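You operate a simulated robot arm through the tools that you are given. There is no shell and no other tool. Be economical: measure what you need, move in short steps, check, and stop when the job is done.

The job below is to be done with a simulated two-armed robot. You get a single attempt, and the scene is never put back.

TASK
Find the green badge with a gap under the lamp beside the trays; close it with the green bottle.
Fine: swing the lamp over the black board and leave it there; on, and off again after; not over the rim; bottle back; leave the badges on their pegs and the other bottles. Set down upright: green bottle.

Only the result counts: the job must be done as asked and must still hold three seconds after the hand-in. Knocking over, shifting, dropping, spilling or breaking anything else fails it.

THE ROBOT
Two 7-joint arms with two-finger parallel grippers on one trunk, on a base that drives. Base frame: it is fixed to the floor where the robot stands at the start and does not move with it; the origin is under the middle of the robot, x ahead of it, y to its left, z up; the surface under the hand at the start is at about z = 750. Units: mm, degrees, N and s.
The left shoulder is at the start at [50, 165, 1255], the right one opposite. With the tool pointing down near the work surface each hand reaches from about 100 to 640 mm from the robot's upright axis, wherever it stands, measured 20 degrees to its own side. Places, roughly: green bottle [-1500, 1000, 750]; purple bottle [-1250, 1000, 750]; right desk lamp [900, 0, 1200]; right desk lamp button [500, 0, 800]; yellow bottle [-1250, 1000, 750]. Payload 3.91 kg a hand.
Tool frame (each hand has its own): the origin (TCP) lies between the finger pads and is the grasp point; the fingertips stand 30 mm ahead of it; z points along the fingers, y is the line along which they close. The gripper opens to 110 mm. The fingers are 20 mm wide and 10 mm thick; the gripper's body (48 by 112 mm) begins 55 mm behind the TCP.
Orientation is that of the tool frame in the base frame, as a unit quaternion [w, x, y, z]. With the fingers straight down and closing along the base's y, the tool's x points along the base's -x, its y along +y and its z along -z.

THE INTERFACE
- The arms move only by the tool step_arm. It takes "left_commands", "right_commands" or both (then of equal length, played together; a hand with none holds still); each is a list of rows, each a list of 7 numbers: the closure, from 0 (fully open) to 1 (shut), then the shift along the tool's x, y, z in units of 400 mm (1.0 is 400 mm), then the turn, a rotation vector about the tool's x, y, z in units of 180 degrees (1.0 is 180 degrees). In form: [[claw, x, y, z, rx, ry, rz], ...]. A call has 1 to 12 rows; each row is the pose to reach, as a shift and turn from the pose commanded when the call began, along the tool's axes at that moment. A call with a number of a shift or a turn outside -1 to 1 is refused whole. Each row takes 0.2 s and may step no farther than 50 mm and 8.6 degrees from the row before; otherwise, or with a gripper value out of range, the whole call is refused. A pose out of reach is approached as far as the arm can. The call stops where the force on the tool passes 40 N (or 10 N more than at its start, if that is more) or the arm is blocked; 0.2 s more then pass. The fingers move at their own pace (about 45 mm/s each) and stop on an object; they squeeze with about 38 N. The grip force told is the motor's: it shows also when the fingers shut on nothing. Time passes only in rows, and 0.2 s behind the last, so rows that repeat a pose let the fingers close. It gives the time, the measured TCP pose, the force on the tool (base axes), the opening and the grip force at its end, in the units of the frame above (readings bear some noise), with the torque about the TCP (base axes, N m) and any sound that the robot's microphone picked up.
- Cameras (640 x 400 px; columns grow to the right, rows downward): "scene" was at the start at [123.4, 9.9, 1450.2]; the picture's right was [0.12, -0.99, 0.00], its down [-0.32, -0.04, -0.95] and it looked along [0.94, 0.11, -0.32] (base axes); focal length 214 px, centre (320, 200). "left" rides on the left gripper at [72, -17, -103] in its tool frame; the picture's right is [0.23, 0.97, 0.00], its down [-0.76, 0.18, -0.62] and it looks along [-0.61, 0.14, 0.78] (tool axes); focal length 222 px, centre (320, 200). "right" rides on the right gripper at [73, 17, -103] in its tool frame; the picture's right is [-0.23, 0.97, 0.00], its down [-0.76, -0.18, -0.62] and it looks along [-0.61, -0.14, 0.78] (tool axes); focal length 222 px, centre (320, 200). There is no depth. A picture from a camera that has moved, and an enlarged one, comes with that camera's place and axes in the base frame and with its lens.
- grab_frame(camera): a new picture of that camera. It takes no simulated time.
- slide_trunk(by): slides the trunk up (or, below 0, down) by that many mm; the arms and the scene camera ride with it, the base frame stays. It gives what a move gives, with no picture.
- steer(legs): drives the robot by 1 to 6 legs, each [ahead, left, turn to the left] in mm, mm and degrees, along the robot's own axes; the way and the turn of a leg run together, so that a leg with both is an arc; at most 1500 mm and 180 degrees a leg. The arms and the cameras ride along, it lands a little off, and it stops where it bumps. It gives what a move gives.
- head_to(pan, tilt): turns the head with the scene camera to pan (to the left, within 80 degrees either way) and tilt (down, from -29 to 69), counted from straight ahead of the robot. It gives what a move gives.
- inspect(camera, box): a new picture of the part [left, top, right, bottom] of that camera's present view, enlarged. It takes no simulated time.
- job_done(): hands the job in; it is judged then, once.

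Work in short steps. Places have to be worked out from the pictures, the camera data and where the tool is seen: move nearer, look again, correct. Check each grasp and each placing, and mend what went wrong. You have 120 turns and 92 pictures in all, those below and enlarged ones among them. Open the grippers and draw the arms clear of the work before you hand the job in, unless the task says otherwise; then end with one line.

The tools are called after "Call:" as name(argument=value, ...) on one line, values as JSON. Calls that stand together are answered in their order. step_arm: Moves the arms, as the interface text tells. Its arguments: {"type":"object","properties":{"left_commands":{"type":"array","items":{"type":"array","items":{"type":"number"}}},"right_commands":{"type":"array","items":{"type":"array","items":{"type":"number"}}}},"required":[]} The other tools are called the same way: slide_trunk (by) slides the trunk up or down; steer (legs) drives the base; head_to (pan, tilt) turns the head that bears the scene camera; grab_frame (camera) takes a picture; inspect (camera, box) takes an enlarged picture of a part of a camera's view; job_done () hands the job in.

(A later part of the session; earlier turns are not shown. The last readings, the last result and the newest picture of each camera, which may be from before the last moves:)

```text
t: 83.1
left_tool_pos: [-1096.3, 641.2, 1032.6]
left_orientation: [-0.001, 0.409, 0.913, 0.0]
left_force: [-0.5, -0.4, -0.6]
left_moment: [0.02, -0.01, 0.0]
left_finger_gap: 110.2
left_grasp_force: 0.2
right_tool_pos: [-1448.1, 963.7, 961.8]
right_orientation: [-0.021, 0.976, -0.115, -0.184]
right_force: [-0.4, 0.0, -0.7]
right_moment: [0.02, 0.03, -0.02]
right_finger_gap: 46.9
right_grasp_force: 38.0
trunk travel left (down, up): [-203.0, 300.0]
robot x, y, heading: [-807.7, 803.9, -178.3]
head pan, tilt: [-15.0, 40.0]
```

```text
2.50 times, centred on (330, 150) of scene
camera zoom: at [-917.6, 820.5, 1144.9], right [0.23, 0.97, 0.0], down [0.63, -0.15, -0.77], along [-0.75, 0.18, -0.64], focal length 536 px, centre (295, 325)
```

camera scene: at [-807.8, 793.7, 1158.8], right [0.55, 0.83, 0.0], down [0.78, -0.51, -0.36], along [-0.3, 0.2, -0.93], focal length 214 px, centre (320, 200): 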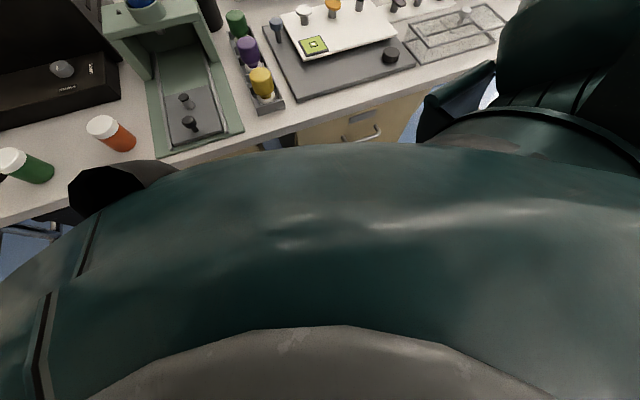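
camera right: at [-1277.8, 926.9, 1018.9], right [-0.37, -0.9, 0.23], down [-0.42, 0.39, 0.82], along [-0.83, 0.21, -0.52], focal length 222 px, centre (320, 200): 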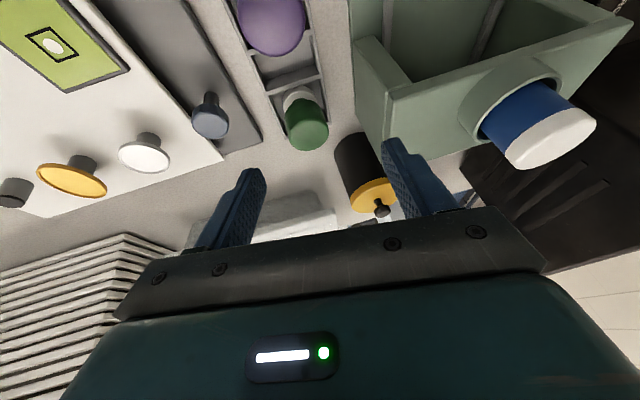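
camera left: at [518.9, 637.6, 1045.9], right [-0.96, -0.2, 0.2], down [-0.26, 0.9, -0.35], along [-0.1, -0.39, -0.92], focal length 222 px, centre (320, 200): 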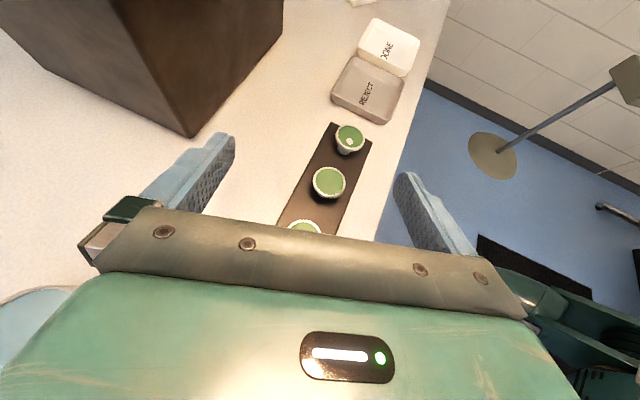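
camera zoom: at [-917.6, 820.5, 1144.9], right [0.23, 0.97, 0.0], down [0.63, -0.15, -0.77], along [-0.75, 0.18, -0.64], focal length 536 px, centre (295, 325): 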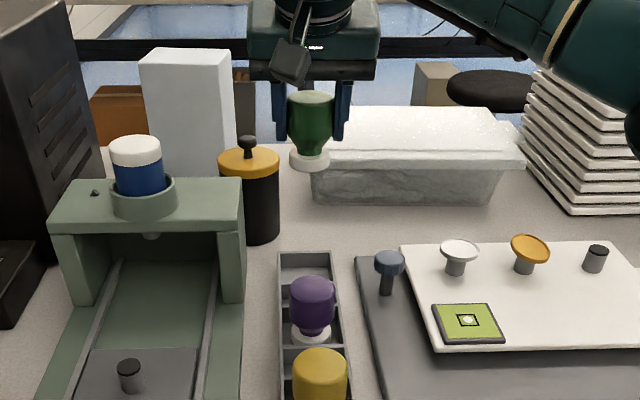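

Bottle is held. To see the underside (nozzle), I back off and later use the left camera, tilted to look up from below.

Call:
steer(legs=[[-350, 0, 0]])

Call:
step_arm(left_commands=[[0, 0, 0, 0, 0, -0.046, 0], [0, 0, 0, 0.05, 0, -0.092, 0], [0, 0, 0, 0.1, 0, -0.138, 0], [0, 0, 0, 0.15, 0, -0.184, 0], [0, 0, 0, 0.2, 0, -0.23, 0], [0, 0, 0, 0.25, 0, -0.276, 0], [0, 0, 0, 0.25, 0, -0.322, 0], [0, 0, 0, 0.25, 0, -0.368, 0], [0, 0, 0, 0.25, 0, -0.414, 0]])

Call:
grab_frame(camera="left")

```text
t: 85.3
left_tool_pos: [-750.0, 651.8, 1033.0]
left_orientation: [-0.001, 0.41, 0.912, -0.001]
left_force: [-0.7, 0.9, 0.1]
left_moment: [-0.03, 0.02, -0.02]
left_finger_gap: 110.1
left_grasp_force: 0.0
right_tool_pos: [-1100.3, 973.1, 961.1]
right_orientation: [-0.022, 0.976, -0.117, -0.184]
right_force: [-0.8, 0.3, -0.7]
right_moment: [0.03, 0.0, 0.0]
right_finger_gap: 46.7
right_grasp_force: 37.8
trunk travel left (down, up): [-203.0, 300.0]
robot x, y, heading: [-458.9, 813.1, -178.5]
head pan, tilt: [-15.0, 40.0]
```

```text
t: 87.3
left_tool_pos: [-748.4, 651.1, 929.3]
left_orientation: [0.55, 0.326, 0.727, -0.247]
left_force: [0.2, -1.4, -0.4]
left_moment: [0.01, 0.04, 0.02]
left_finger_gap: 110.0
left_grasp_force: 0.0
left hand out of reach, approached as far as the arm can: row 9
right_tool_pos: [-1100.9, 975.3, 961.0]
right_orientation: [-0.022, 0.976, -0.117, -0.185]
right_force: [0.9, -0.2, -2.0]
right_moment: [0.02, 0.0, 0.04]
right_finger_gap: 46.8
right_grasp_force: 37.9
trunk travel left (down, up): [-203.0, 300.0]
robot x, y, heading: [-458.8, 812.3, -178.7]
head pan, tilt: [-15.0, 40.0]
```

```text
33 pictures are left
camera left: at [-839.6, 729.1, 888.6], right [0.69, 0.69, -0.22], down [-0.13, 0.41, 0.9], along [0.71, -0.59, 0.37], focal length 222 px, centre (320, 200)
```

left: 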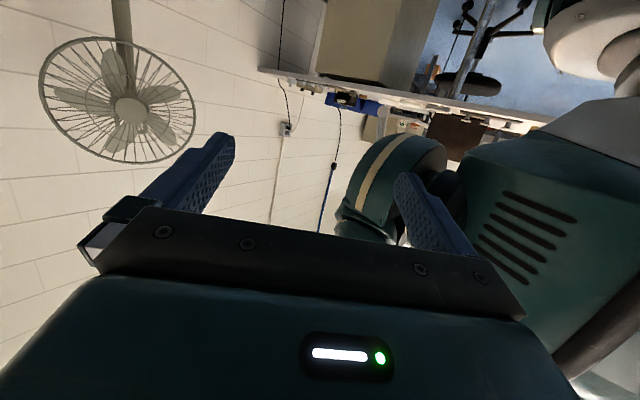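

The left camera points the wrong way. I restore it, and instead raise the bottle in front of the scene camera.

Call:
step_arm(left_commands=[[0, 0, 0, 0, 0, 0.045, 0], [0, 0, 0, 0, 0, 0.09, 0], [0, 0, 0, 0, 0, 0.135, 0], [0, 0, 0, 0, 0, 0.18, 0], [0, 0, 0, 0, 0, 0.225, 0], [0, 0, 0, 0, 0, 0.27, 0], [0, 0, 0, 0, 0, 0.315, 0], [0, 0, 0, 0, 0, 0.36, 0], [0, 0, 0, 0, 0, 0.371, 0]], right_commands=[[1, 0.03, 0.001, -0.1, 0, 0, 0], [1, 0.06, 0.002, -0.2, 0, 0, 0], [1, 0.09, 0.003, -0.3, 0, 0, 0], [1, 0.12, 0.004, -0.4, 0, 0, 0], [1, 0.15, 0.006, -0.5, 0, 0, 0], [1, 0.18, 0.008, -0.6, 0, 0, 0], [1, 0.21, 0.009, -0.7, 0, 0, 0], [1, 0.245, 0.01, -0.8, 0, 0, 0], [1, 0.28, 0.0115, -0.9, 0, 0, 0]])

Call:
head_to(pan=-30, tilt=-15)

Call:
grab_frame(camera="scene")

```text
t: 89.3
left_tool_pos: [-746.8, 650.9, 932.1]
left_orientation: [0.06, 0.41, 0.91, -0.028]
left_force: [-0.9, 0.3, 0.1]
left_moment: [0.02, 0.02, -0.01]
left_finger_gap: 109.9
left_grasp_force: 0.1
right_tool_pos: [-870.3, 913.5, 1255.0]
right_orientation: [-0.02, 0.976, -0.117, -0.184]
right_force: [0.2, 0.2, -1.7]
right_moment: [-0.01, 0.01, -0.01]
right_finger_gap: 46.7
right_grasp_force: 37.6
trunk travel left (down, up): [-203.0, 300.0]
robot x, y, heading: [-462.6, 811.3, -178.7]
head pan, tilt: [-15.0, 40.0]
```

```text
t: 90.6
left_tool_pos: [-748.0, 650.2, 931.6]
left_orientation: [0.061, 0.41, 0.91, -0.029]
left_force: [1.5, 1.3, -0.7]
left_moment: [0.01, -0.03, 0.01]
left_finger_gap: 109.9
left_grasp_force: 0.0
right_tool_pos: [-872.0, 914.3, 1254.3]
right_orientation: [-0.022, 0.976, -0.117, -0.184]
right_force: [-0.2, 0.0, -1.2]
right_moment: [-0.01, -0.01, -0.02]
right_finger_gap: 46.7
right_grasp_force: 37.7
trunk travel left (down, up): [-203.0, 300.0]
robot x, y, heading: [-460.0, 816.5, -178.7]
head pan, tilt: [-30.0, -15.0]
```

```text
32 pictures are left
camera scene: at [-558.4, 848.8, 1231.0], right [0.48, 0.88, 0.0], down [-0.23, 0.12, -0.97], along [-0.85, 0.46, 0.26], focal length 214 px, centre (320, 200)
```

scene: 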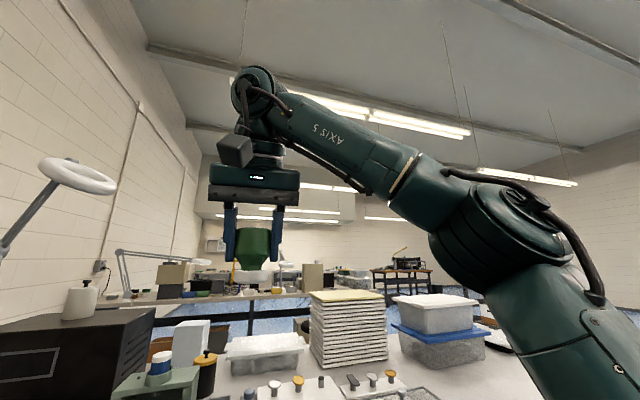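

Lower the camera slightly by tilting down to catch the bottle's underside in the upper part of the picture.

Call:
step_arm(right_commands=[[1, 0, 0, -0.11, 0, 0, 0], [1, 0.03, 0, -0.22, 0, 0, 0]])

Call:
head_to(pan=-12, tilt=20)

Call:
inspect(camera="scene", box=[300, 0, 420, 80])

```text
t: 91.2
left_tool_pos: [-746.0, 654.6, 929.9]
left_orientation: [0.062, 0.41, 0.91, -0.029]
left_force: [0.2, 0.4, 0.2]
left_moment: [-0.01, -0.03, 0.0]
left_finger_gap: 110.0
left_grasp_force: 0.2
right_tool_pos: [-833.6, 906.2, 1318.6]
right_orientation: [-0.02, 0.976, -0.116, -0.184]
right_force: [-1.6, 0.7, -2.3]
right_moment: [-0.07, -0.07, 0.02]
right_finger_gap: 46.8
right_grasp_force: 37.8
right hand out of reach, approached as far as the arm can: row 2
trunk travel left (down, up): [-203.0, 300.0]
robot x, y, heading: [-461.5, 806.2, -178.8]
head pan, tilt: [-30.0, -15.0]
```

```text
t: 92.2
left_tool_pos: [-746.2, 650.9, 930.3]
left_orientation: [0.061, 0.41, 0.91, -0.029]
left_force: [-0.9, 1.6, 0.6]
left_moment: [-0.01, 0.04, -0.02]
left_finger_gap: 110.2
left_grasp_force: 0.1
right_tool_pos: [-832.5, 904.4, 1319.5]
right_orientation: [-0.021, 0.976, -0.115, -0.184]
right_force: [-0.1, -1.1, -1.6]
right_moment: [0.0, -0.01, -0.02]
right_finger_gap: 46.9
right_grasp_force: 38.3
trunk travel left (down, up): [-203.0, 300.0]
robot x, y, heading: [-455.7, 812.2, -178.5]
head pan, tilt: [-12.0, 20.0]
```

```text
5.00 times, centred on (360, 40) of scene
camera zoom: at [-579.2, 827.4, 1176.4], right [0.18, 0.98, 0.0], down [0.34, -0.06, -0.94], along [-0.92, 0.17, -0.34], focal length 1072 px, centre (120, 1000)
```

zoom: 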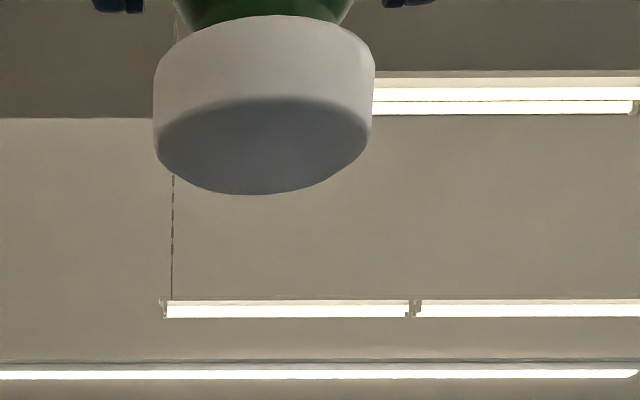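

The white end is a flat pad ~43 mm wide, the same as the badge. I'll carry the bottle to the board and start with the least risky attempt. First lower it to travel height, then turn and drive.

Call:
step_arm(right_commands=[[1, 0.06, -0.004, 0.084, 0, 0, 0], [1, 0.12, -0.009, 0.167, 0, 0, 0], [1, 0.18, -0.013, 0.25, 0, 0, 0], [1, 0.24, -0.018, 0.334, 0, 0, 0], [1, 0.3, -0.022, 0.418, 0, 0, 0], [1, 0.36, -0.0265, 0.5015, 0, 0, 0]])

Call:
steer(legs=[[0, 0, 178.5], [300, -240, 0]])

Call:
head_to(pan=-10, tilt=40)

Call:
grab_frame(camera="scene")

```text
t: 93.6
left_tool_pos: [-747.1, 652.1, 931.4]
left_orientation: [0.061, 0.41, 0.91, -0.028]
left_force: [0.5, 0.9, 0.9]
left_moment: [0.01, -0.01, 0.0]
left_finger_gap: 110.0
left_grasp_force: 0.0
right_tool_pos: [-773.5, 902.4, 1077.9]
right_orientation: [-0.022, 0.976, -0.118, -0.184]
right_force: [0.6, 0.4, -1.5]
right_moment: [0.0, 0.0, -0.02]
right_finger_gap: 46.9
right_grasp_force: 38.0
trunk travel left (down, up): [-203.0, 300.0]
robot x, y, heading: [-459.9, 812.0, -178.5]
head pan, tilt: [-12.0, 20.0]
```

```text
t: 103.5
left_tool_pos: [121.4, 699.3, 931.1]
left_orientation: [-0.03, 0.894, -0.442, -0.06]
left_force: [-0.4, -1.7, 0.1]
left_moment: [-0.01, 0.01, -0.01]
left_finger_gap: 110.0
left_grasp_force: 0.0
right_tool_pos: [132.1, 448.3, 1078.3]
right_orientation: [0.183, 0.152, 0.971, -0.029]
right_force: [-0.3, -0.5, -1.2]
right_moment: [0.02, -0.01, 0.01]
right_finger_gap: 46.6
right_grasp_force: 38.1
trunk travel left (down, up): [-203.0, 300.0]
robot x, y, heading: [-176.7, 558.9, -2.4]
head pan, tilt: [-12.0, 20.0]
```

```text
t: 104.3
left_tool_pos: [121.4, 698.9, 931.2]
left_orientation: [-0.031, 0.894, -0.442, -0.06]
left_force: [-0.4, -0.1, 0.0]
left_moment: [0.01, -0.03, 0.01]
left_finger_gap: 110.2
left_grasp_force: 0.1
right_tool_pos: [131.6, 446.6, 1078.0]
right_orientation: [0.184, 0.151, 0.971, -0.029]
right_force: [0.0, 0.1, -1.7]
right_moment: [-0.01, -0.01, 0.01]
right_finger_gap: 47.1
right_grasp_force: 37.2
trunk travel left (down, up): [-203.0, 300.0]
robot x, y, heading: [-178.3, 560.7, -2.8]
head pan, tilt: [-10.0, 40.0]
```

```text
30 pictures are left
camera scene: at [-62.3, 539.1, 1145.0], right [-0.22, -0.98, 0.0], down [-0.63, 0.14, -0.77], along [0.75, -0.17, -0.64], focal length 214 px, centre (320, 200)
```

scene: 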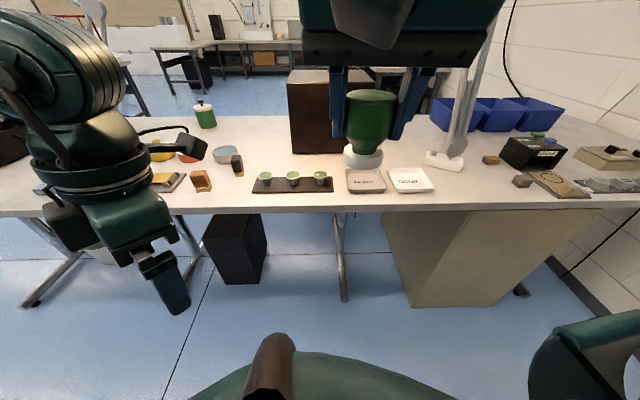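

Predicted pad position matches the picture. Drive on to x≈0 and re-measure the badge gap from there.

Call:
steer(legs=[[172, 10, 2.5]])

Call:
head_to(pan=-8, tilt=50)

Call:
grab_frame(camera="scene")

```text
t: 105.8
left_tool_pos: [287.6, 719.6, 930.4]
left_orientation: [-0.028, 0.904, -0.422, -0.061]
left_force: [-0.1, -0.6, 0.6]
left_moment: [-0.01, 0.02, 0.0]
left_finger_gap: 110.0
left_grasp_force: 0.0
right_tool_pos: [306.8, 469.0, 1077.9]
right_orientation: [0.184, 0.129, 0.974, -0.024]
right_force: [-0.3, -0.5, -2.1]
right_moment: [-0.01, -0.03, -0.04]
right_finger_gap: 46.5
right_grasp_force: 37.7
trunk travel left (down, up): [-203.0, 300.0]
robot x, y, heading: [-9.1, 566.9, -0.1]
head pan, tilt: [-10.0, 40.0]
```

```text
t: 106.5
left_tool_pos: [286.3, 718.3, 930.2]
left_orientation: [-0.029, 0.904, -0.422, -0.061]
left_force: [0.3, -0.7, 0.3]
left_moment: [-0.03, 0.02, 0.02]
left_finger_gap: 110.1
left_grasp_force: 0.1
right_tool_pos: [306.7, 466.4, 1077.6]
right_orientation: [0.184, 0.13, 0.974, -0.025]
right_force: [-0.3, -0.7, -0.9]
right_moment: [-0.01, -0.01, -0.01]
right_finger_gap: 47.0
right_grasp_force: 37.5
trunk travel left (down, up): [-203.0, 300.0]
robot x, y, heading: [-7.0, 563.3, -0.0]
head pan, tilt: [-8.0, 50.0]
```

```text
29 pictures are left
camera scene: at [101.7, 554.3, 1130.8], right [-0.14, -0.99, 0.0], down [-0.76, 0.11, -0.64], along [0.64, -0.09, -0.77], focal length 214 px, centre (320, 200)
```

scene: 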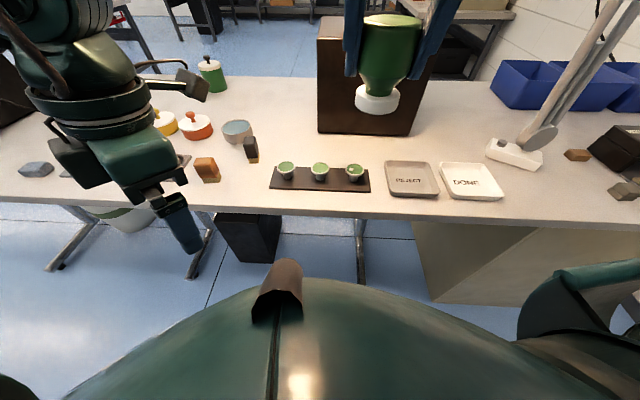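

Call:
inspect(camera="scene", box=[315, 145, 395, 205])

```text
6.67 times, centred on (355, 175) of scene
camera zoom: at [101.7, 554.3, 1130.8], right [-0.14, -0.99, 0.0], down [-0.76, 0.11, -0.64], along [0.64, -0.09, -0.77], focal length 1430 px, centre (87, 367)
```

zoom: 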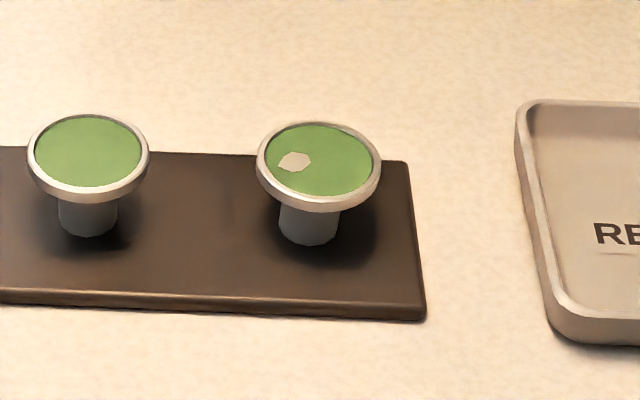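

Gap confirmed at (469,429.5,789), badge centre (468,420). Move the bottle to hover with its pad 60 mm above the gap.

Call:
step_arm(right_commands=[[1, -0.036, 0.003, 0.092, 0, 0, 0], [1, -0.072, 0.006, 0.185, 0, 0, 0], [1, -0.108, 0.008, 0.277, 0, 0, 0], [1, -0.145, 0.011, 0.37, 0, 0, 0], [1, -0.181, 0.014, 0.462, 0, 0, 0], [1, -0.217, 0.017, 0.554, 0, 0, 0]])

Call:
inspect(camera="scene", box=[295, 105, 415, 205])

Call:
inspect(camera="right", box=[200, 60, 440, 240])

```text
t: 107.9
left_tool_pos: [284.6, 718.3, 931.6]
left_orientation: [-0.029, 0.904, -0.422, -0.06]
left_force: [-0.7, 0.1, -0.4]
left_moment: [0.0, -0.02, -0.04]
left_finger_gap: 109.8
left_grasp_force: 0.1
right_tool_pos: [465.8, 431.7, 906.3]
right_orientation: [0.184, 0.128, 0.974, -0.025]
right_force: [-0.9, -0.4, -1.9]
right_moment: [-0.01, -0.04, 0.0]
right_finger_gap: 47.0
right_grasp_force: 38.4
trunk travel left (down, up): [-203.0, 300.0]
robot x, y, heading: [-6.7, 569.1, -0.1]
head pan, tilt: [-8.0, 50.0]
```

```text
4.00 times, centred on (355, 155) of scene
camera zoom: at [101.8, 554.3, 1130.7], right [-0.14, -0.99, 0.0], down [-0.76, 0.11, -0.64], along [0.64, -0.09, -0.77], focal length 858 px, centre (180, 380)
```

zoom: 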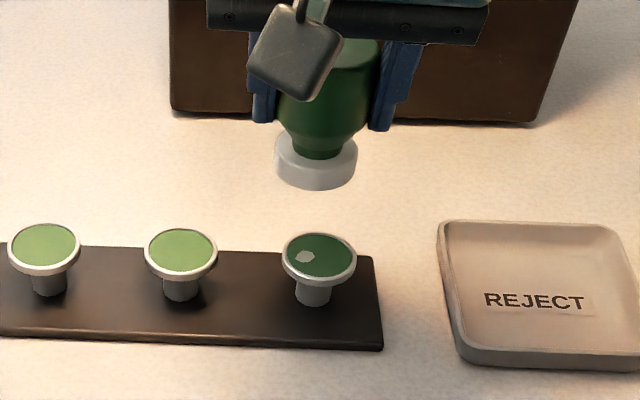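

```text
2.22 times, centred on (320, 150) of right
camera zoom: at [368.7, 475.7, 976.1], right [0.46, 0.89, 0.08], down [0.42, -0.3, 0.86], along [0.78, -0.36, -0.51], focal length 494 px, centre (320, 311)
```

zoom: 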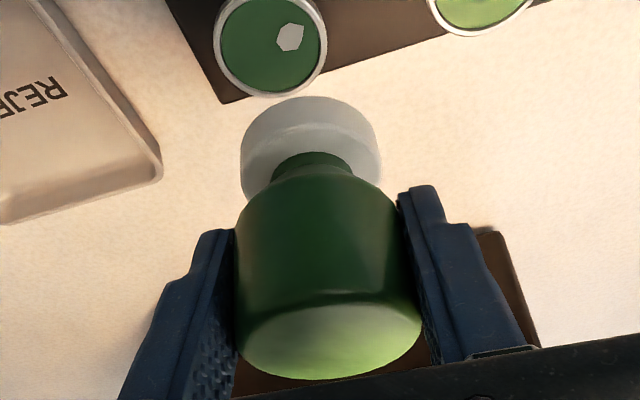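

Alignment looks right. Attempt A: hover the pad ~8 mm above the gap, wait, rise and look.

Call:
step_arm(right_commands=[[1, 0.025, 0, 0.064, 0, 0, 0], [1, 0.05, 0, 0.128, 0, 0, 0], [1, 0.05, 0, 0.128, 0, 0, 0], [1, 0.05, 0, 0.128, 0, 0, 0], [1, 0.05, 0, 0.128, 0, 0, 0], [1, 0.05, 0, 0.128, 0, 0, 0]])

Call:
inspect(camera="scene", box=[315, 135, 395, 205])

```text
t: 109.3
left_tool_pos: [284.9, 718.8, 931.2]
left_orientation: [-0.03, 0.904, -0.421, -0.061]
left_force: [-0.3, 0.0, -0.4]
left_moment: [-0.01, 0.01, 0.01]
left_finger_gap: 110.2
left_grasp_force: 0.0
right_tool_pos: [464.8, 431.4, 848.5]
right_orientation: [0.184, 0.129, 0.974, -0.024]
right_force: [-0.1, 0.2, -1.6]
right_moment: [0.0, 0.01, 0.0]
right_finger_gap: 46.8
right_grasp_force: 38.1
trunk travel left (down, up): [-203.0, 300.0]
robot x, y, heading: [-6.2, 567.6, -0.1]
head pan, tilt: [-8.0, 50.0]
```

```text
5.71 times, centred on (355, 170) of scene
camera zoom: at [101.7, 554.3, 1130.7], right [-0.14, -0.99, 0.0], down [-0.76, 0.11, -0.64], along [0.64, -0.09, -0.77], focal length 1226 px, centre (120, 371)
```

zoom: 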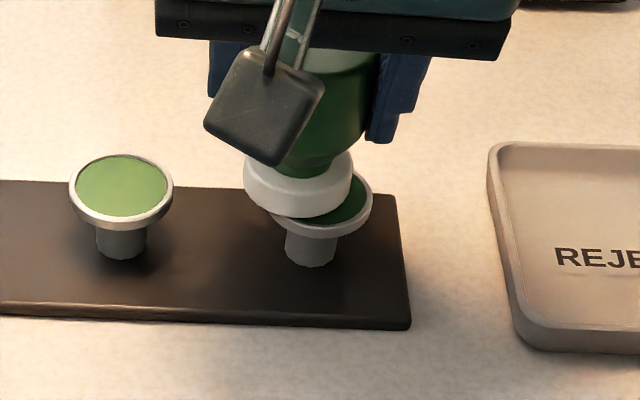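

No contact and nothing visible yet. I raise 57 mm and tilt the bottle 35° (top leaning to +y), so that only the pad's +y edge could touch the gap.

Call:
step_arm(right_commands=[[1, -0.043, 0.01, -0.1, 0, 0, 0], [1, -0.043, 0.02, -0.135, 0.035, -0.0102, -0.0137], [1, -0.043, 0.03, -0.135, 0.07, -0.0204, -0.0274], [1, -0.043, 0.03, -0.135, 0.105, -0.0305, -0.041], [1, -0.043, 0.03, -0.135, 0.14, -0.0407, -0.0547], [1, -0.043, 0.03, -0.135, 0.1748, -0.0509, -0.0684]])

Call:
inspect(camera="scene", box=[295, 105, 415, 205])

```text
t: 110.7
left_tool_pos: [287.0, 719.7, 929.7]
left_orientation: [-0.029, 0.904, -0.422, -0.061]
left_force: [-0.4, -0.4, 0.3]
left_moment: [0.0, 0.02, -0.03]
left_finger_gap: 110.0
left_grasp_force: 0.0
right_tool_pos: [464.4, 445.8, 905.4]
right_orientation: [0.215, 0.068, 0.921, -0.317]
right_force: [1.0, -0.3, -2.1]
right_moment: [0.02, 0.0, 0.0]
right_finger_gap: 46.7
right_grasp_force: 37.4
trunk travel left (down, up): [-203.0, 300.0]
robot x, y, heading: [-6.5, 568.7, 0.3]
head pan, tilt: [-8.0, 50.0]
```

```text
4.00 times, centred on (355, 155) of scene
camera zoom: at [101.7, 554.5, 1130.7], right [-0.14, -0.99, 0.0], down [-0.76, 0.11, -0.64], along [0.64, -0.09, -0.77], focal length 858 px, centre (180, 380)
```

zoom: 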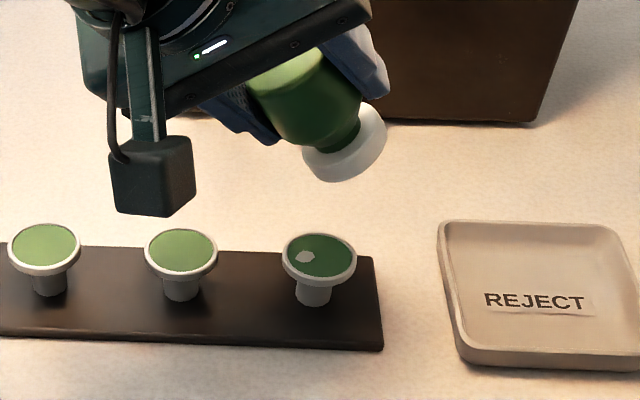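

Hovering does not fill. Descend with the tilted edge to ~10 mm above the gap and check alignment.

Call:
step_arm(right_commands=[[1, 0.0275, 0.033, 0.045, 0, 0, 0], [1, 0.055, 0.0665, 0.0905, 0, 0, 0]])

Call:
inspect(camera="scene", box=[315, 135, 395, 205])

```text
t: 111.3
left_tool_pos: [285.2, 718.9, 931.6]
left_orientation: [-0.03, 0.904, -0.422, -0.06]
left_force: [0.6, -1.0, 0.4]
left_moment: [0.02, 0.01, 0.01]
left_finger_gap: 110.0
left_grasp_force: 0.1
right_tool_pos: [464.7, 443.6, 855.8]
right_orientation: [0.215, 0.069, 0.922, -0.316]
right_force: [0.5, 0.5, -1.4]
right_moment: [0.03, 0.03, -0.02]
right_finger_gap: 46.7
right_grasp_force: 38.3
trunk travel left (down, up): [-203.0, 300.0]
robot x, y, heading: [-4.8, 566.5, -0.1]
head pan, tilt: [-8.0, 50.0]
```

```text
5.71 times, centred on (355, 170) of scene
camera zoom: at [101.8, 554.3, 1130.7], right [-0.14, -0.99, 0.0], down [-0.76, 0.11, -0.64], along [0.64, -0.09, -0.77], focal length 1226 px, centre (120, 371)
```

zoom: 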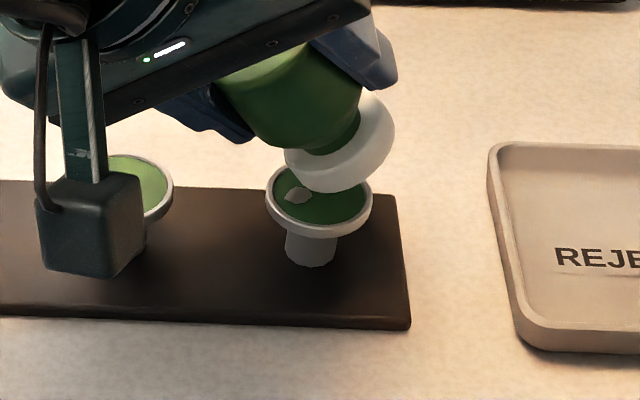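

The edge is just over the gap. Creep down in small steps, watching the force.

Call:
step_arm(right_commands=[[1, 0.0066, 0.0083, 0.0106, 0, 0, 0], [1, 0.0088, 0.0111, 0.0141, 0, 0, 0], [1, 0.011, 0.0139, 0.0176, 0, 0, 0], [1, 0.0121, 0.0153, 0.0194, 0, 0, 0]])

Call:
inspect(camera="scene", box=[315, 135, 395, 205])

```text
t: 112.3
left_tool_pos: [285.0, 719.0, 931.2]
left_orientation: [-0.029, 0.904, -0.421, -0.06]
left_force: [0.6, 1.0, 0.8]
left_moment: [-0.03, 0.02, -0.02]
left_finger_gap: 110.1
left_grasp_force: 0.1
right_tool_pos: [463.0, 443.9, 846.5]
right_orientation: [0.217, 0.07, 0.921, -0.317]
right_force: [0.4, -0.6, 14.0]
right_moment: [-0.3, -0.02, 0.02]
right_finger_gap: 46.8
right_grasp_force: 37.8
trunk travel left (down, up): [-203.0, 300.0]
robot x, y, heading: [-3.0, 563.7, -0.0]
head pan, tilt: [-8.0, 50.0]
```

```text
5.71 times, centred on (355, 170) of scene
camera zoom: at [100.7, 554.5, 1131.1], right [-0.14, -0.99, 0.0], down [-0.76, 0.11, -0.64], along [0.64, -0.09, -0.77], focal length 1226 px, centre (120, 371)
```

zoom: 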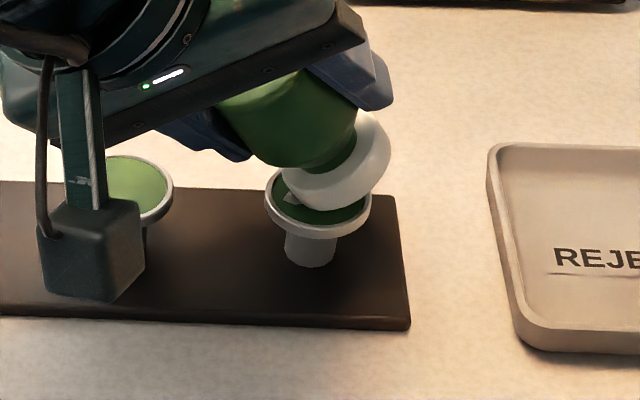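

Contact at 14 N with the edge on the gap. Lift 45 mm and inspect the result.

Call:
step_arm(right_commands=[[1, -0.025, -0.031, -0.04, 0, 0, 0], [1, -0.0495, -0.0625, -0.079, 0, 0, 0]])

Call:
inspect(camera="scene", box=[315, 135, 395, 205])

```text
t: 112.9
left_tool_pos: [285.3, 719.1, 931.9]
left_orientation: [-0.03, 0.904, -0.422, -0.06]
left_force: [0.3, -0.2, -0.1]
left_moment: [0.01, 0.03, 0.05]
left_finger_gap: 109.9
left_grasp_force: 0.2
right_tool_pos: [463.9, 444.2, 888.4]
right_orientation: [0.215, 0.068, 0.922, -0.316]
right_force: [-0.3, -0.4, -1.3]
right_moment: [0.02, 0.03, 0.03]
right_finger_gap: 46.8
right_grasp_force: 37.9
trunk travel left (down, up): [-203.0, 300.0]
robot x, y, heading: [-5.0, 567.1, 0.2]
head pan, tilt: [-8.0, 50.0]
```

```text
5.71 times, centred on (355, 170) of scene
camera zoom: at [101.7, 554.4, 1130.6], right [-0.14, -0.99, 0.0], down [-0.76, 0.11, -0.64], along [0.64, -0.09, -0.77], focal length 1226 px, centre (120, 371)
```

zoom: 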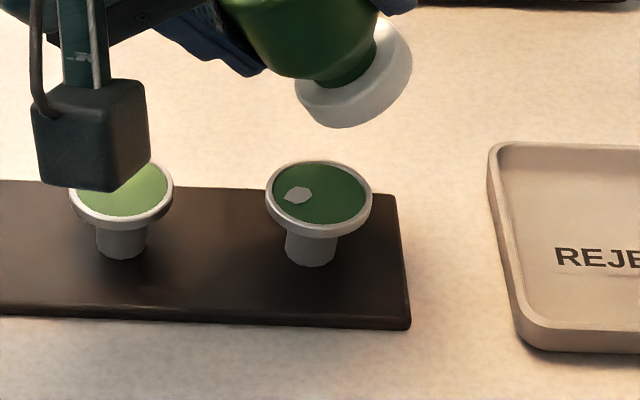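

Edge contact does not fill it either. The cap end likely has a central outlet, so I go back to vertical, pad centre on the gap, for a closer hover.

Call:
step_arm(right_commands=[[1, 0, 0, 0, -0.035, 0.0102, 0.0137], [1, 0, 0, 0, -0.07, 0.0204, 0.0274], [1, 0.002, -0.004, 0.01, -0.105, 0.0305, 0.041], [1, 0.005, -0.01, 0.02, -0.14, 0.0407, 0.0547], [1, 0.008, -0.015, 0.035, -0.1748, 0.0509, 0.0684]])

```text
t: 114.1
left_tool_pos: [285.4, 719.6, 930.9]
left_orientation: [-0.029, 0.904, -0.422, -0.06]
left_force: [0.5, -0.7, -0.4]
left_moment: [0.0, 0.02, -0.02]
left_finger_gap: 110.1
left_grasp_force: 0.0
right_tool_pos: [464.7, 429.5, 880.4]
right_orientation: [0.184, 0.129, 0.974, -0.023]
right_force: [-0.6, 0.3, -2.6]
right_moment: [-0.01, 0.02, 0.0]
right_finger_gap: 47.1
right_grasp_force: 38.0
trunk travel left (down, up): [-203.0, 300.0]
robot x, y, heading: [-9.3, 564.8, 0.2]
head pan, tilt: [-8.0, 50.0]
```

Hover at ~2 mm above the surface, centred on the gap.

Call:
step_arm(right_commands=[[1, 0.02, 0.0028, 0.048, 0, 0, 0], [1, 0.0328, 0.0028, 0.0788, 0, 0, 0], [1, 0.0328, 0.0028, 0.0788, 0, 0, 0], [1, 0.0328, 0.0028, 0.0788, 0, 0, 0], [1, 0.0328, 0.0028, 0.0788, 0, 0, 0]])

Call:
step_arm(right_commands=[[1, -0.01, 0, -0.03, 0, 0, 0], [1, -0.0456, 0, -0.116, 0, 0, 0]])

Call:
inspect(camera="scene", box=[315, 135, 395, 205])

```text
t: 115.3
left_tool_pos: [285.8, 719.4, 930.0]
left_orientation: [-0.029, 0.904, -0.421, -0.06]
left_force: [-0.3, -0.2, -1.0]
left_moment: [0.0, 0.0, -0.02]
left_finger_gap: 110.0
left_grasp_force: 0.0
right_tool_pos: [466.1, 431.6, 847.4]
right_orientation: [0.187, 0.13, 0.973, -0.023]
right_force: [1.7, -0.9, 14.7]
right_moment: [-0.18, -0.11, -0.02]
right_finger_gap: 46.5
right_grasp_force: 38.1
trunk travel left (down, up): [-203.0, 300.0]
robot x, y, heading: [-7.0, 565.8, -0.2]
head pan, tilt: [-8.0, 50.0]
```

```text
t: 115.9
left_tool_pos: [286.5, 719.3, 929.7]
left_orientation: [-0.028, 0.905, -0.421, -0.06]
left_force: [-0.3, 0.4, -1.1]
left_moment: [0.0, -0.03, 0.0]
left_finger_gap: 110.3
left_grasp_force: 0.0
right_tool_pos: [463.3, 431.2, 894.2]
right_orientation: [0.183, 0.129, 0.974, -0.024]
right_force: [0.2, -0.4, -2.8]
right_moment: [-0.03, 0.0, 0.01]
right_finger_gap: 46.7
right_grasp_force: 37.9
trunk travel left (down, up): [-203.0, 300.0]
robot x, y, heading: [-8.2, 566.2, 0.1]
head pan, tilt: [-8.0, 50.0]
```

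```text
5.71 times, centred on (355, 170) of scene
camera zoom: at [101.7, 554.4, 1130.6], right [-0.14, -0.99, 0.0], down [-0.76, 0.11, -0.64], along [0.64, -0.09, -0.77], focal length 1226 px, centre (120, 371)
```

zoom: 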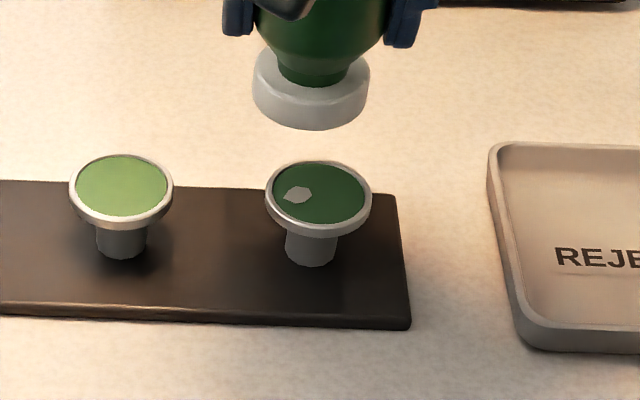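

Flat contact, but measured offsets suggest the pad centre was ~4 mm off the gap. I correct the aim and dwell about a second in light contact, then lift and look.

Call:
step_arm(right_commands=[[1, 0.025, -0.003, 0.06, 0, 0, 0], [1, 0.044, -0.003, 0.108, 0, 0, 0], [1, 0.044, -0.003, 0.108, 0, 0, 0], [1, 0.044, -0.003, 0.108, 0, 0, 0], [1, 0.044, -0.003, 0.108, 0, 0, 0], [1, 0.044, -0.003, 0.108, 0, 0, 0], [1, 0.044, -0.003, 0.108, 0, 0, 0], [1, 0.044, -0.003, 0.108, 0, 0, 0]])

Call:
step_arm(right_commands=[[1, -0.01, 0, -0.03, 0, 0, 0], [1, -0.0456, 0, -0.116, 0, 0, 0], [1, -0.082, 0, -0.209, 0, 0, 0]])

Call:
inspect(camera="scene", box=[305, 115, 405, 205])

```text
t: 117.7
left_tool_pos: [286.3, 719.3, 930.7]
left_orientation: [-0.029, 0.904, -0.422, -0.06]
left_force: [-0.5, 1.1, 0.3]
left_moment: [0.01, -0.03, 0.01]
left_finger_gap: 109.9
left_grasp_force: 0.2
right_tool_pos: [463.2, 431.3, 848.8]
right_orientation: [0.184, 0.129, 0.974, -0.024]
right_force: [0.3, -0.6, -1.2]
right_moment: [-0.01, 0.01, 0.03]
right_finger_gap: 47.1
right_grasp_force: 37.7
trunk travel left (down, up): [-203.0, 300.0]
robot x, y, heading: [-6.5, 566.9, -0.2]
head pan, tilt: [-8.0, 50.0]
```

```text
t: 118.5
left_tool_pos: [286.2, 719.5, 930.1]
left_orientation: [-0.029, 0.904, -0.422, -0.061]
left_force: [0.4, -0.4, 0.0]
left_moment: [-0.02, 0.05, -0.03]
left_finger_gap: 110.3
left_grasp_force: 0.0
right_tool_pos: [462.0, 431.9, 939.0]
right_orientation: [0.184, 0.129, 0.974, -0.024]
right_force: [-0.2, 0.5, -1.6]
right_moment: [0.01, -0.03, -0.02]
right_finger_gap: 46.9
right_grasp_force: 37.5
trunk travel left (down, up): [-203.0, 300.0]
robot x, y, heading: [-4.7, 566.9, 0.1]
head pan, tilt: [-8.0, 50.0]
```

```text
4.44 times, centred on (355, 160) of scene
camera zoom: at [101.6, 554.4, 1130.7], right [-0.14, -0.99, 0.0], down [-0.76, 0.11, -0.64], along [0.64, -0.09, -0.77], focal length 953 px, centre (164, 378)
```

zoom: 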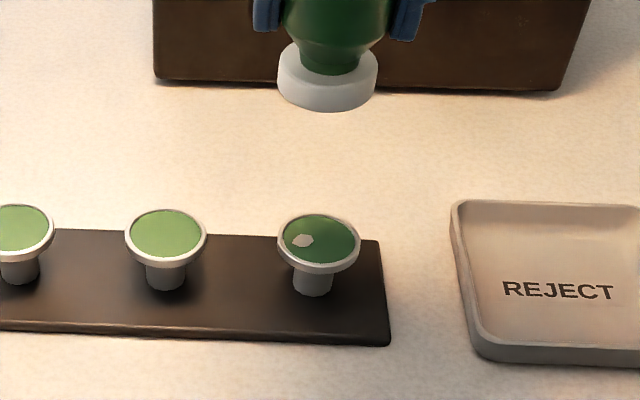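

Still no fill even at ~1 mm hover. I look closely at the bottle's neck and white end for a seam or outlet.

Call:
inspect(camera="right", box=[275, 90, 365, 150])

```text
6.67 times, centred on (320, 120) of right
camera zoom: at [365.2, 475.2, 1008.7], right [0.46, 0.88, 0.08], down [0.42, -0.3, 0.86], along [0.78, -0.36, -0.51], focal length 1481 px, centre (320, 733)
```

zoom: 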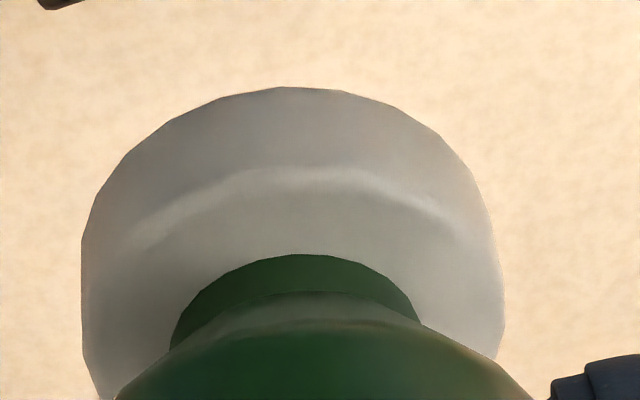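

Triangulating the pad again gives offset (5.3,−1.7,−54.5) from the TCP: the earlier contact was 3 mm off and the last try had no contact. I now press lightly right on the gap.

Call:
step_arm(right_commands=[[1, 0.04, -0.001, 0.107, 0, 0, 0], [1, 0.0765, -0.002, 0.206, 0, 0, 0], [1, 0.08, -0.002, 0.214, 0, 0, 0], [1, 0.0816, -0.002, 0.2177, 0, 0, 0], [1, 0.0816, -0.002, 0.2177, 0, 0, 0], [1, 0.0816, -0.002, 0.2177, 0, 0, 0]])

Call:
step_arm(right_commands=[[1, -0.01, 0, -0.03, 0, 0, 0], [1, -0.0456, 0, -0.116, 0, 0, 0], [1, -0.082, 0, -0.209, 0, 0, 0]])

Call:
inspect(camera="scene", box=[305, 115, 405, 205])

```text
t: 119.9
left_tool_pos: [283.5, 720.2, 931.5]
left_orientation: [-0.029, 0.904, -0.422, -0.06]
left_force: [0.5, 0.2, 0.9]
left_moment: [0.05, -0.03, 0.01]
left_finger_gap: 110.1
left_grasp_force: 0.0
right_tool_pos: [463.5, 428.5, 849.7]
right_orientation: [0.186, 0.129, 0.974, -0.024]
right_force: [-0.5, 0.3, 10.1]
right_moment: [-0.04, -0.09, 0.04]
right_finger_gap: 46.7
right_grasp_force: 38.1
trunk travel left (down, up): [-203.0, 300.0]
robot x, y, heading: [-3.8, 566.7, 0.0]
head pan, tilt: [-8.0, 50.0]
```

```text
t: 120.7
left_tool_pos: [285.9, 718.7, 930.9]
left_orientation: [-0.029, 0.904, -0.422, -0.061]
left_force: [-0.1, -0.1, -1.0]
left_moment: [0.01, -0.01, 0.01]
left_finger_gap: 110.0
left_grasp_force: 0.0
right_tool_pos: [465.2, 430.2, 937.1]
right_orientation: [0.184, 0.129, 0.974, -0.024]
right_force: [-0.6, 0.4, -1.0]
right_moment: [0.01, 0.03, 0.01]
right_finger_gap: 47.0
right_grasp_force: 38.0
trunk travel left (down, up): [-203.0, 300.0]
robot x, y, heading: [-5.2, 565.3, 0.2]
head pan, tilt: [-8.0, 50.0]
```

```text
4.44 times, centred on (355, 160) of scene
camera zoom: at [101.6, 554.4, 1130.7], right [-0.14, -0.99, 0.0], down [-0.76, 0.11, -0.64], along [0.64, -0.09, -0.77], focal length 953 px, centre (164, 378)
```

zoom: 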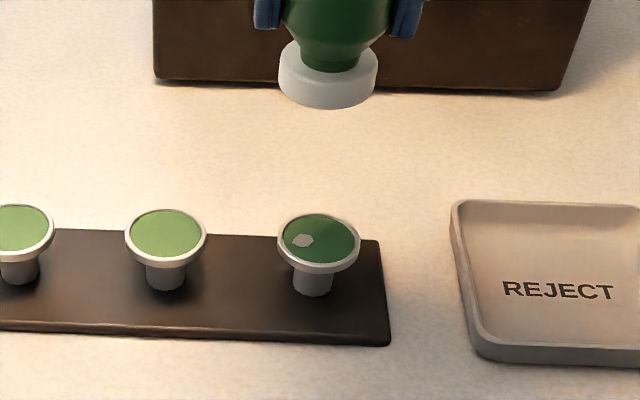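

No change with on-target contact, so the white part is probably a cap over the nozzle. I bring the bottle back over clear ground and bring the left hand to try pulling the cap off.

Call:
step_arm(right_commands=[[1, 0.01, 0.0, -0.08, 0, 0, 0], [1, 0.08, 0.04, -0.15, 0, 0, 0], [1, 0.15, 0.08, -0.2, 0, 0, 0], [1, 0.22, 0.12, -0.26, 0, 0, 0], [1, 0.298, 0.153, -0.313, 0, 0, 0]], left_commands=[[0, 0, 0, 0, 0, 0, 0.0444], [0, 0, 0, 0, 0, 0, 0.0889], [0, 0, 0, 0, 0, 0, 0.1333], [0, 0, 0, 0, 0, 0, 0.1778], [0, 0, 0, 0, 0, 0, 0.222]])

Call:
step_arm(left_commands=[[0.3, 0, 0, 0, 0, 0.045, 0], [0.3, 0, 0, 0, 0, 0.09, 0], [0.3, 0, 0, 0, 0, 0.135, 0], [0.3, 0, 0, 0, 0, 0.18, 0], [0.3, 0, 0, 0, 0, 0.225, 0], [0.3, 0, 0, 0, 0, 0.27, 0], [0.3, 0, 0, 0, 0, 0.315, 0], [0.3, 0, 0, 0, 0, 0.36, 0], [0.3, 0, 0, 0, 0, 0.4, 0], [0.3, 0, 0, 0, 0, 0.44, 0]])

```text
t: 121.9
left_tool_pos: [285.8, 719.5, 932.0]
left_orientation: [-0.007, 0.706, -0.705, -0.067]
left_force: [0.4, -0.4, 0.7]
left_moment: [-0.01, 0.0, 0.03]
left_finger_gap: 110.2
left_grasp_force: 0.0
right_tool_pos: [331.8, 529.3, 1011.2]
right_orientation: [0.184, 0.129, 0.974, -0.025]
right_force: [-1.1, 0.0, -1.8]
right_moment: [-0.03, 0.0, 0.01]
right_finger_gap: 47.2
right_grasp_force: 37.9
trunk travel left (down, up): [-203.0, 300.0]
robot x, y, heading: [-5.2, 562.4, 0.1]
head pan, tilt: [-8.0, 50.0]
```

```text
t: 124.1
left_tool_pos: [286.9, 718.1, 930.4]
left_orientation: [0.445, 0.587, -0.547, 0.399]
left_force: [0.7, -0.2, 0.5]
left_moment: [-0.01, -0.01, -0.03]
left_finger_gap: 77.1
left_grasp_force: 0.1
right_tool_pos: [332.7, 527.8, 1011.9]
right_orientation: [0.184, 0.129, 0.974, -0.024]
right_force: [-0.1, 0.9, -1.8]
right_moment: [-0.03, 0.01, 0.01]
right_finger_gap: 46.8
right_grasp_force: 37.7
trunk travel left (down, up): [-203.0, 300.0]
robot x, y, heading: [-8.6, 569.9, 0.1]
head pan, tilt: [-8.0, 50.0]
```

Left hand is nearly ready; level it and bring it to pre-grasp at (338,650,966), beside the cap.

Call:
step_arm(left_commands=[[0.3, 0.05, -0.04, 0.045, 0, 0.031, 0.01], [0.3, 0.1, -0.08, 0.09, 0, 0.062, 0.02], [0.3, 0.145, -0.118, 0.135, 0, 0.093, 0.029]])

Call:
head_to(pan=8, tilt=35)

Call:
grab_frame(camera="scene")

```text
t: 124.9
left_tool_pos: [338.8, 649.3, 964.4]
left_orientation: [-0.501, -0.497, 0.503, -0.499]
left_force: [0.2, 0.1, 0.5]
left_moment: [0.03, -0.01, -0.01]
left_finger_gap: 77.1
left_grasp_force: 0.0
right_tool_pos: [332.4, 530.1, 1010.9]
right_orientation: [0.184, 0.129, 0.974, -0.024]
right_force: [0.0, 0.4, -1.4]
right_moment: [-0.02, 0.0, 0.02]
right_finger_gap: 46.6
right_grasp_force: 38.3
trunk travel left (down, up): [-203.0, 300.0]
robot x, y, heading: [-2.8, 566.7, 0.1]
head pan, tilt: [-8.0, 50.0]
```

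```text
t: 125.7
left_tool_pos: [338.7, 650.6, 965.5]
left_orientation: [-0.501, -0.498, 0.502, -0.499]
left_force: [-0.6, 0.2, -0.2]
left_moment: [0.02, 0.01, 0.02]
left_finger_gap: 76.8
left_grasp_force: 0.0
right_tool_pos: [332.7, 527.8, 1011.2]
right_orientation: [0.184, 0.129, 0.974, -0.024]
right_force: [-0.1, 0.7, -2.0]
right_moment: [-0.03, 0.02, -0.01]
right_finger_gap: 46.6
right_grasp_force: 38.5
trunk travel left (down, up): [-203.0, 300.0]
robot x, y, heading: [-5.9, 569.0, 0.0]
head pan, tilt: [8.0, 35.0]
```

```text
16 pictures are left
camera scene: at [112.7, 577.3, 1152.4], right [0.14, -0.99, 0.0], down [-0.57, -0.08, -0.82], along [0.81, 0.11, -0.57], focal length 214 px, centre (320, 200)
```

scene: 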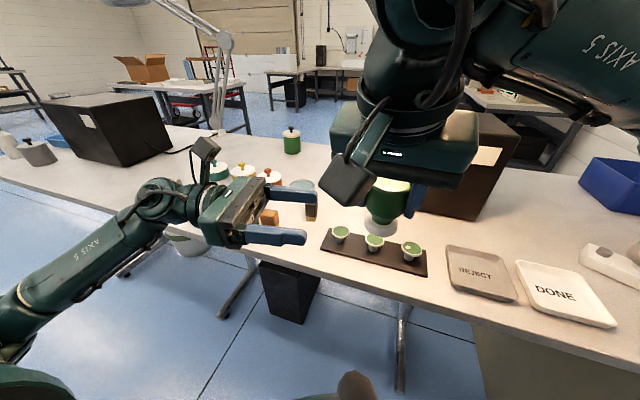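

Aligned. Slide the left fingers over the cap and close them.

Call:
step_arm(left_commands=[[0.3, 0.002, 0, 0.11, 0, 0, 0], [0.3, 0.004, 0, 0.22, 0, 0, 0], [0.3, 0.004, 0, 0.309, 0, 0, 0], [0.6, 0.004, 0, 0.309, 0, 0, 0], [1, 0.004, 0, 0.309, 0, 0, 0], [1, 0.004, 0, 0.309, 0, 0, 0], [1, 0.004, 0, 0.309, 0, 0, 0]])

Call:
inspect(camera="scene", box=[290, 120, 450, 260])

```text
t: 127.3
left_tool_pos: [337.7, 525.5, 969.5]
left_orientation: [-0.5, -0.497, 0.503, -0.5]
left_force: [7.7, -3.1, 0.2]
left_moment: [0.1, -0.1, 0.1]
left_finger_gap: 42.3
left_grasp_force: 37.9
right_tool_pos: [333.0, 528.7, 1012.0]
right_orientation: [0.185, 0.129, 0.974, -0.024]
right_force: [-8.3, 3.9, -1.0]
right_moment: [0.06, 0.36, -0.06]
right_finger_gap: 46.8
right_grasp_force: 38.0
trunk travel left (down, up): [-203.0, 300.0]
robot x, y, heading: [-3.3, 564.4, -0.0]
head pan, tilt: [8.0, 35.0]
```

```text
2.86 times, centred on (370, 190) of scene
camera zoom: at [112.7, 577.3, 1152.4], right [0.14, -0.99, 0.0], down [-0.57, -0.08, -0.82], along [0.81, 0.11, -0.57], focal length 613 px, centre (177, 229)
```

zoom: 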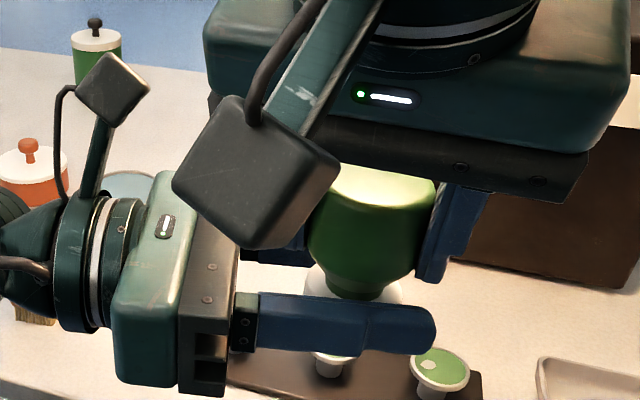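

Cap gripped (42 mm). Pull it down gently in small steps.

Call:
step_arm(left_commands=[[1, -0.005, 0, 0, 0, 0, 0], [1, -0.01, 0, 0, 0, 0, 0], [1, -0.015, 0, 0, 0, 0, 0], [1, -0.02, 0, 0, 0, 0, 0], [1, -0.03, 0, 0, 0, 0, 0]])

```text
t: 128.5
left_tool_pos: [336.2, 527.3, 959.0]
left_orientation: [0.502, 0.495, -0.502, 0.502]
left_force: [-1.3, -5.9, 26.7]
left_moment: [0.4, -0.09, 0.11]
left_finger_gap: 42.5
left_grasp_force: 37.6
right_tool_pos: [332.9, 528.1, 1011.7]
right_orientation: [0.184, 0.13, 0.974, -0.025]
right_force: [1.1, 5.4, -28.6]
right_moment: [-0.09, 0.09, -0.17]
right_finger_gap: 47.1
right_grasp_force: 37.5
trunk travel left (down, up): [-203.0, 300.0]
robot x, y, heading: [-4.8, 566.2, -0.2]
head pan, tilt: [8.0, 35.0]
```

The left hand came down 10 mm under 27 N: something slides. Look at which.

Call:
inspect(camera="scene", box=[330, 150, 430, 240])

```text
4.44 times, centred on (380, 195) of scene
camera zoom: at [112.7, 577.3, 1152.4], right [0.14, -0.99, 0.0], down [-0.57, -0.08, -0.82], along [0.81, 0.11, -0.57], focal length 953 px, centre (53, 222)
```

zoom: 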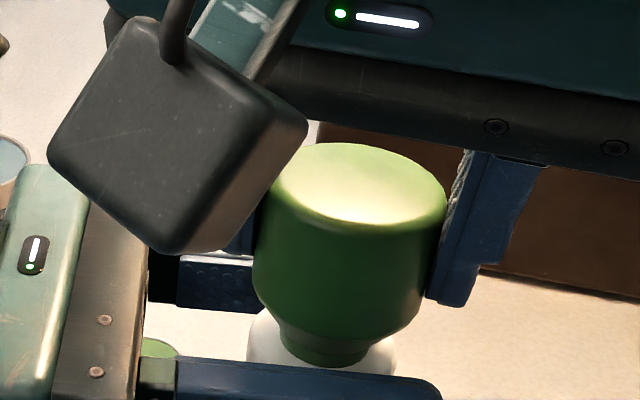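

The whole bottle slid in my right grip; the cap is fixed. I push it back up 10.5 mm with the left hand, then, with the left hand supporting, test whether easing the right grip lowers its squeeze force.

Call:
step_arm(left_commands=[[1, 0.008, 0, 0, 0, 0, 0], [1, 0.016, 0, 0, 0, 0, 0], [1, 0.026, 0, 0, 0, 0, 0], [1, 0.026, 0, 0, 0, 0, 0]])

Call:
step_arm(right_commands=[[0.6, 0, 0, 0, 0, 0, 0], [0.6, 0, 0, 0, 0, 0, 0], [0.58, 0, 0, 0, 0, 0, 0], [0.58, 0, 0, 0, 0, 0, 0]])

```text
t: 129.5
left_tool_pos: [336.2, 527.5, 962.1]
left_orientation: [-0.499, -0.501, 0.504, -0.495]
left_force: [-2.2, 3.1, -21.8]
left_moment: [0.08, 0.04, 0.0]
left_finger_gap: 42.9
left_grasp_force: 38.2
right_tool_pos: [333.2, 528.2, 1012.6]
right_orientation: [0.187, 0.13, 0.973, -0.023]
right_force: [2.4, -4.0, 22.3]
right_moment: [-0.33, -0.18, -0.01]
right_finger_gap: 46.8
right_grasp_force: 37.7
trunk travel left (down, up): [-203.0, 300.0]
robot x, y, heading: [-9.7, 566.3, 0.2]
head pan, tilt: [8.0, 35.0]
```

```text
t: 130.5
left_tool_pos: [335.3, 527.2, 966.7]
left_orientation: [-0.501, -0.496, 0.503, -0.5]
left_force: [-1.0, -3.6, 0.6]
left_moment: [0.06, -0.02, 0.02]
left_finger_gap: 41.4
left_grasp_force: 38.4
right_tool_pos: [332.6, 528.0, 1010.7]
right_orientation: [0.185, 0.129, 0.974, -0.025]
right_force: [1.1, 3.5, -1.8]
right_moment: [0.05, 0.02, 0.04]
right_finger_gap: 48.3
right_grasp_force: 2.5
trunk travel left (down, up): [-203.0, 300.0]
robot x, y, heading: [-6.9, 563.1, 0.1]
head pan, tilt: [8.0, 35.0]
```

Easing drops the force to 2.5 N and the body springs from 46.8 to 48.3 mm: it is a soft squeeze bottle, and I was squeezing all along. I find a light holding grip.

Call:
step_arm(right_commands=[[0.62, 0, 0, 0, 0, 0, 0], [0.62, 0, 0, 0, 0, 0, 0], [0.62, 0, 0, 0, 0, 0, 0]])

```text
t: 131.3
left_tool_pos: [335.4, 527.3, 965.8]
left_orientation: [-0.501, -0.496, 0.503, -0.5]
left_force: [-3.2, -8.0, 8.0]
left_moment: [0.32, 0.03, -0.03]
left_finger_gap: 41.7
left_grasp_force: 38.0
right_tool_pos: [331.9, 529.0, 1011.0]
right_orientation: [0.183, 0.129, 0.974, -0.025]
right_force: [2.5, 8.4, -7.4]
right_moment: [0.05, -0.12, 0.04]
right_finger_gap: 46.6
right_grasp_force: 38.3
trunk travel left (down, up): [-203.0, 300.0]
robot x, y, heading: [-5.7, 567.2, -0.3]
head pan, tilt: [8.0, 35.0]
```

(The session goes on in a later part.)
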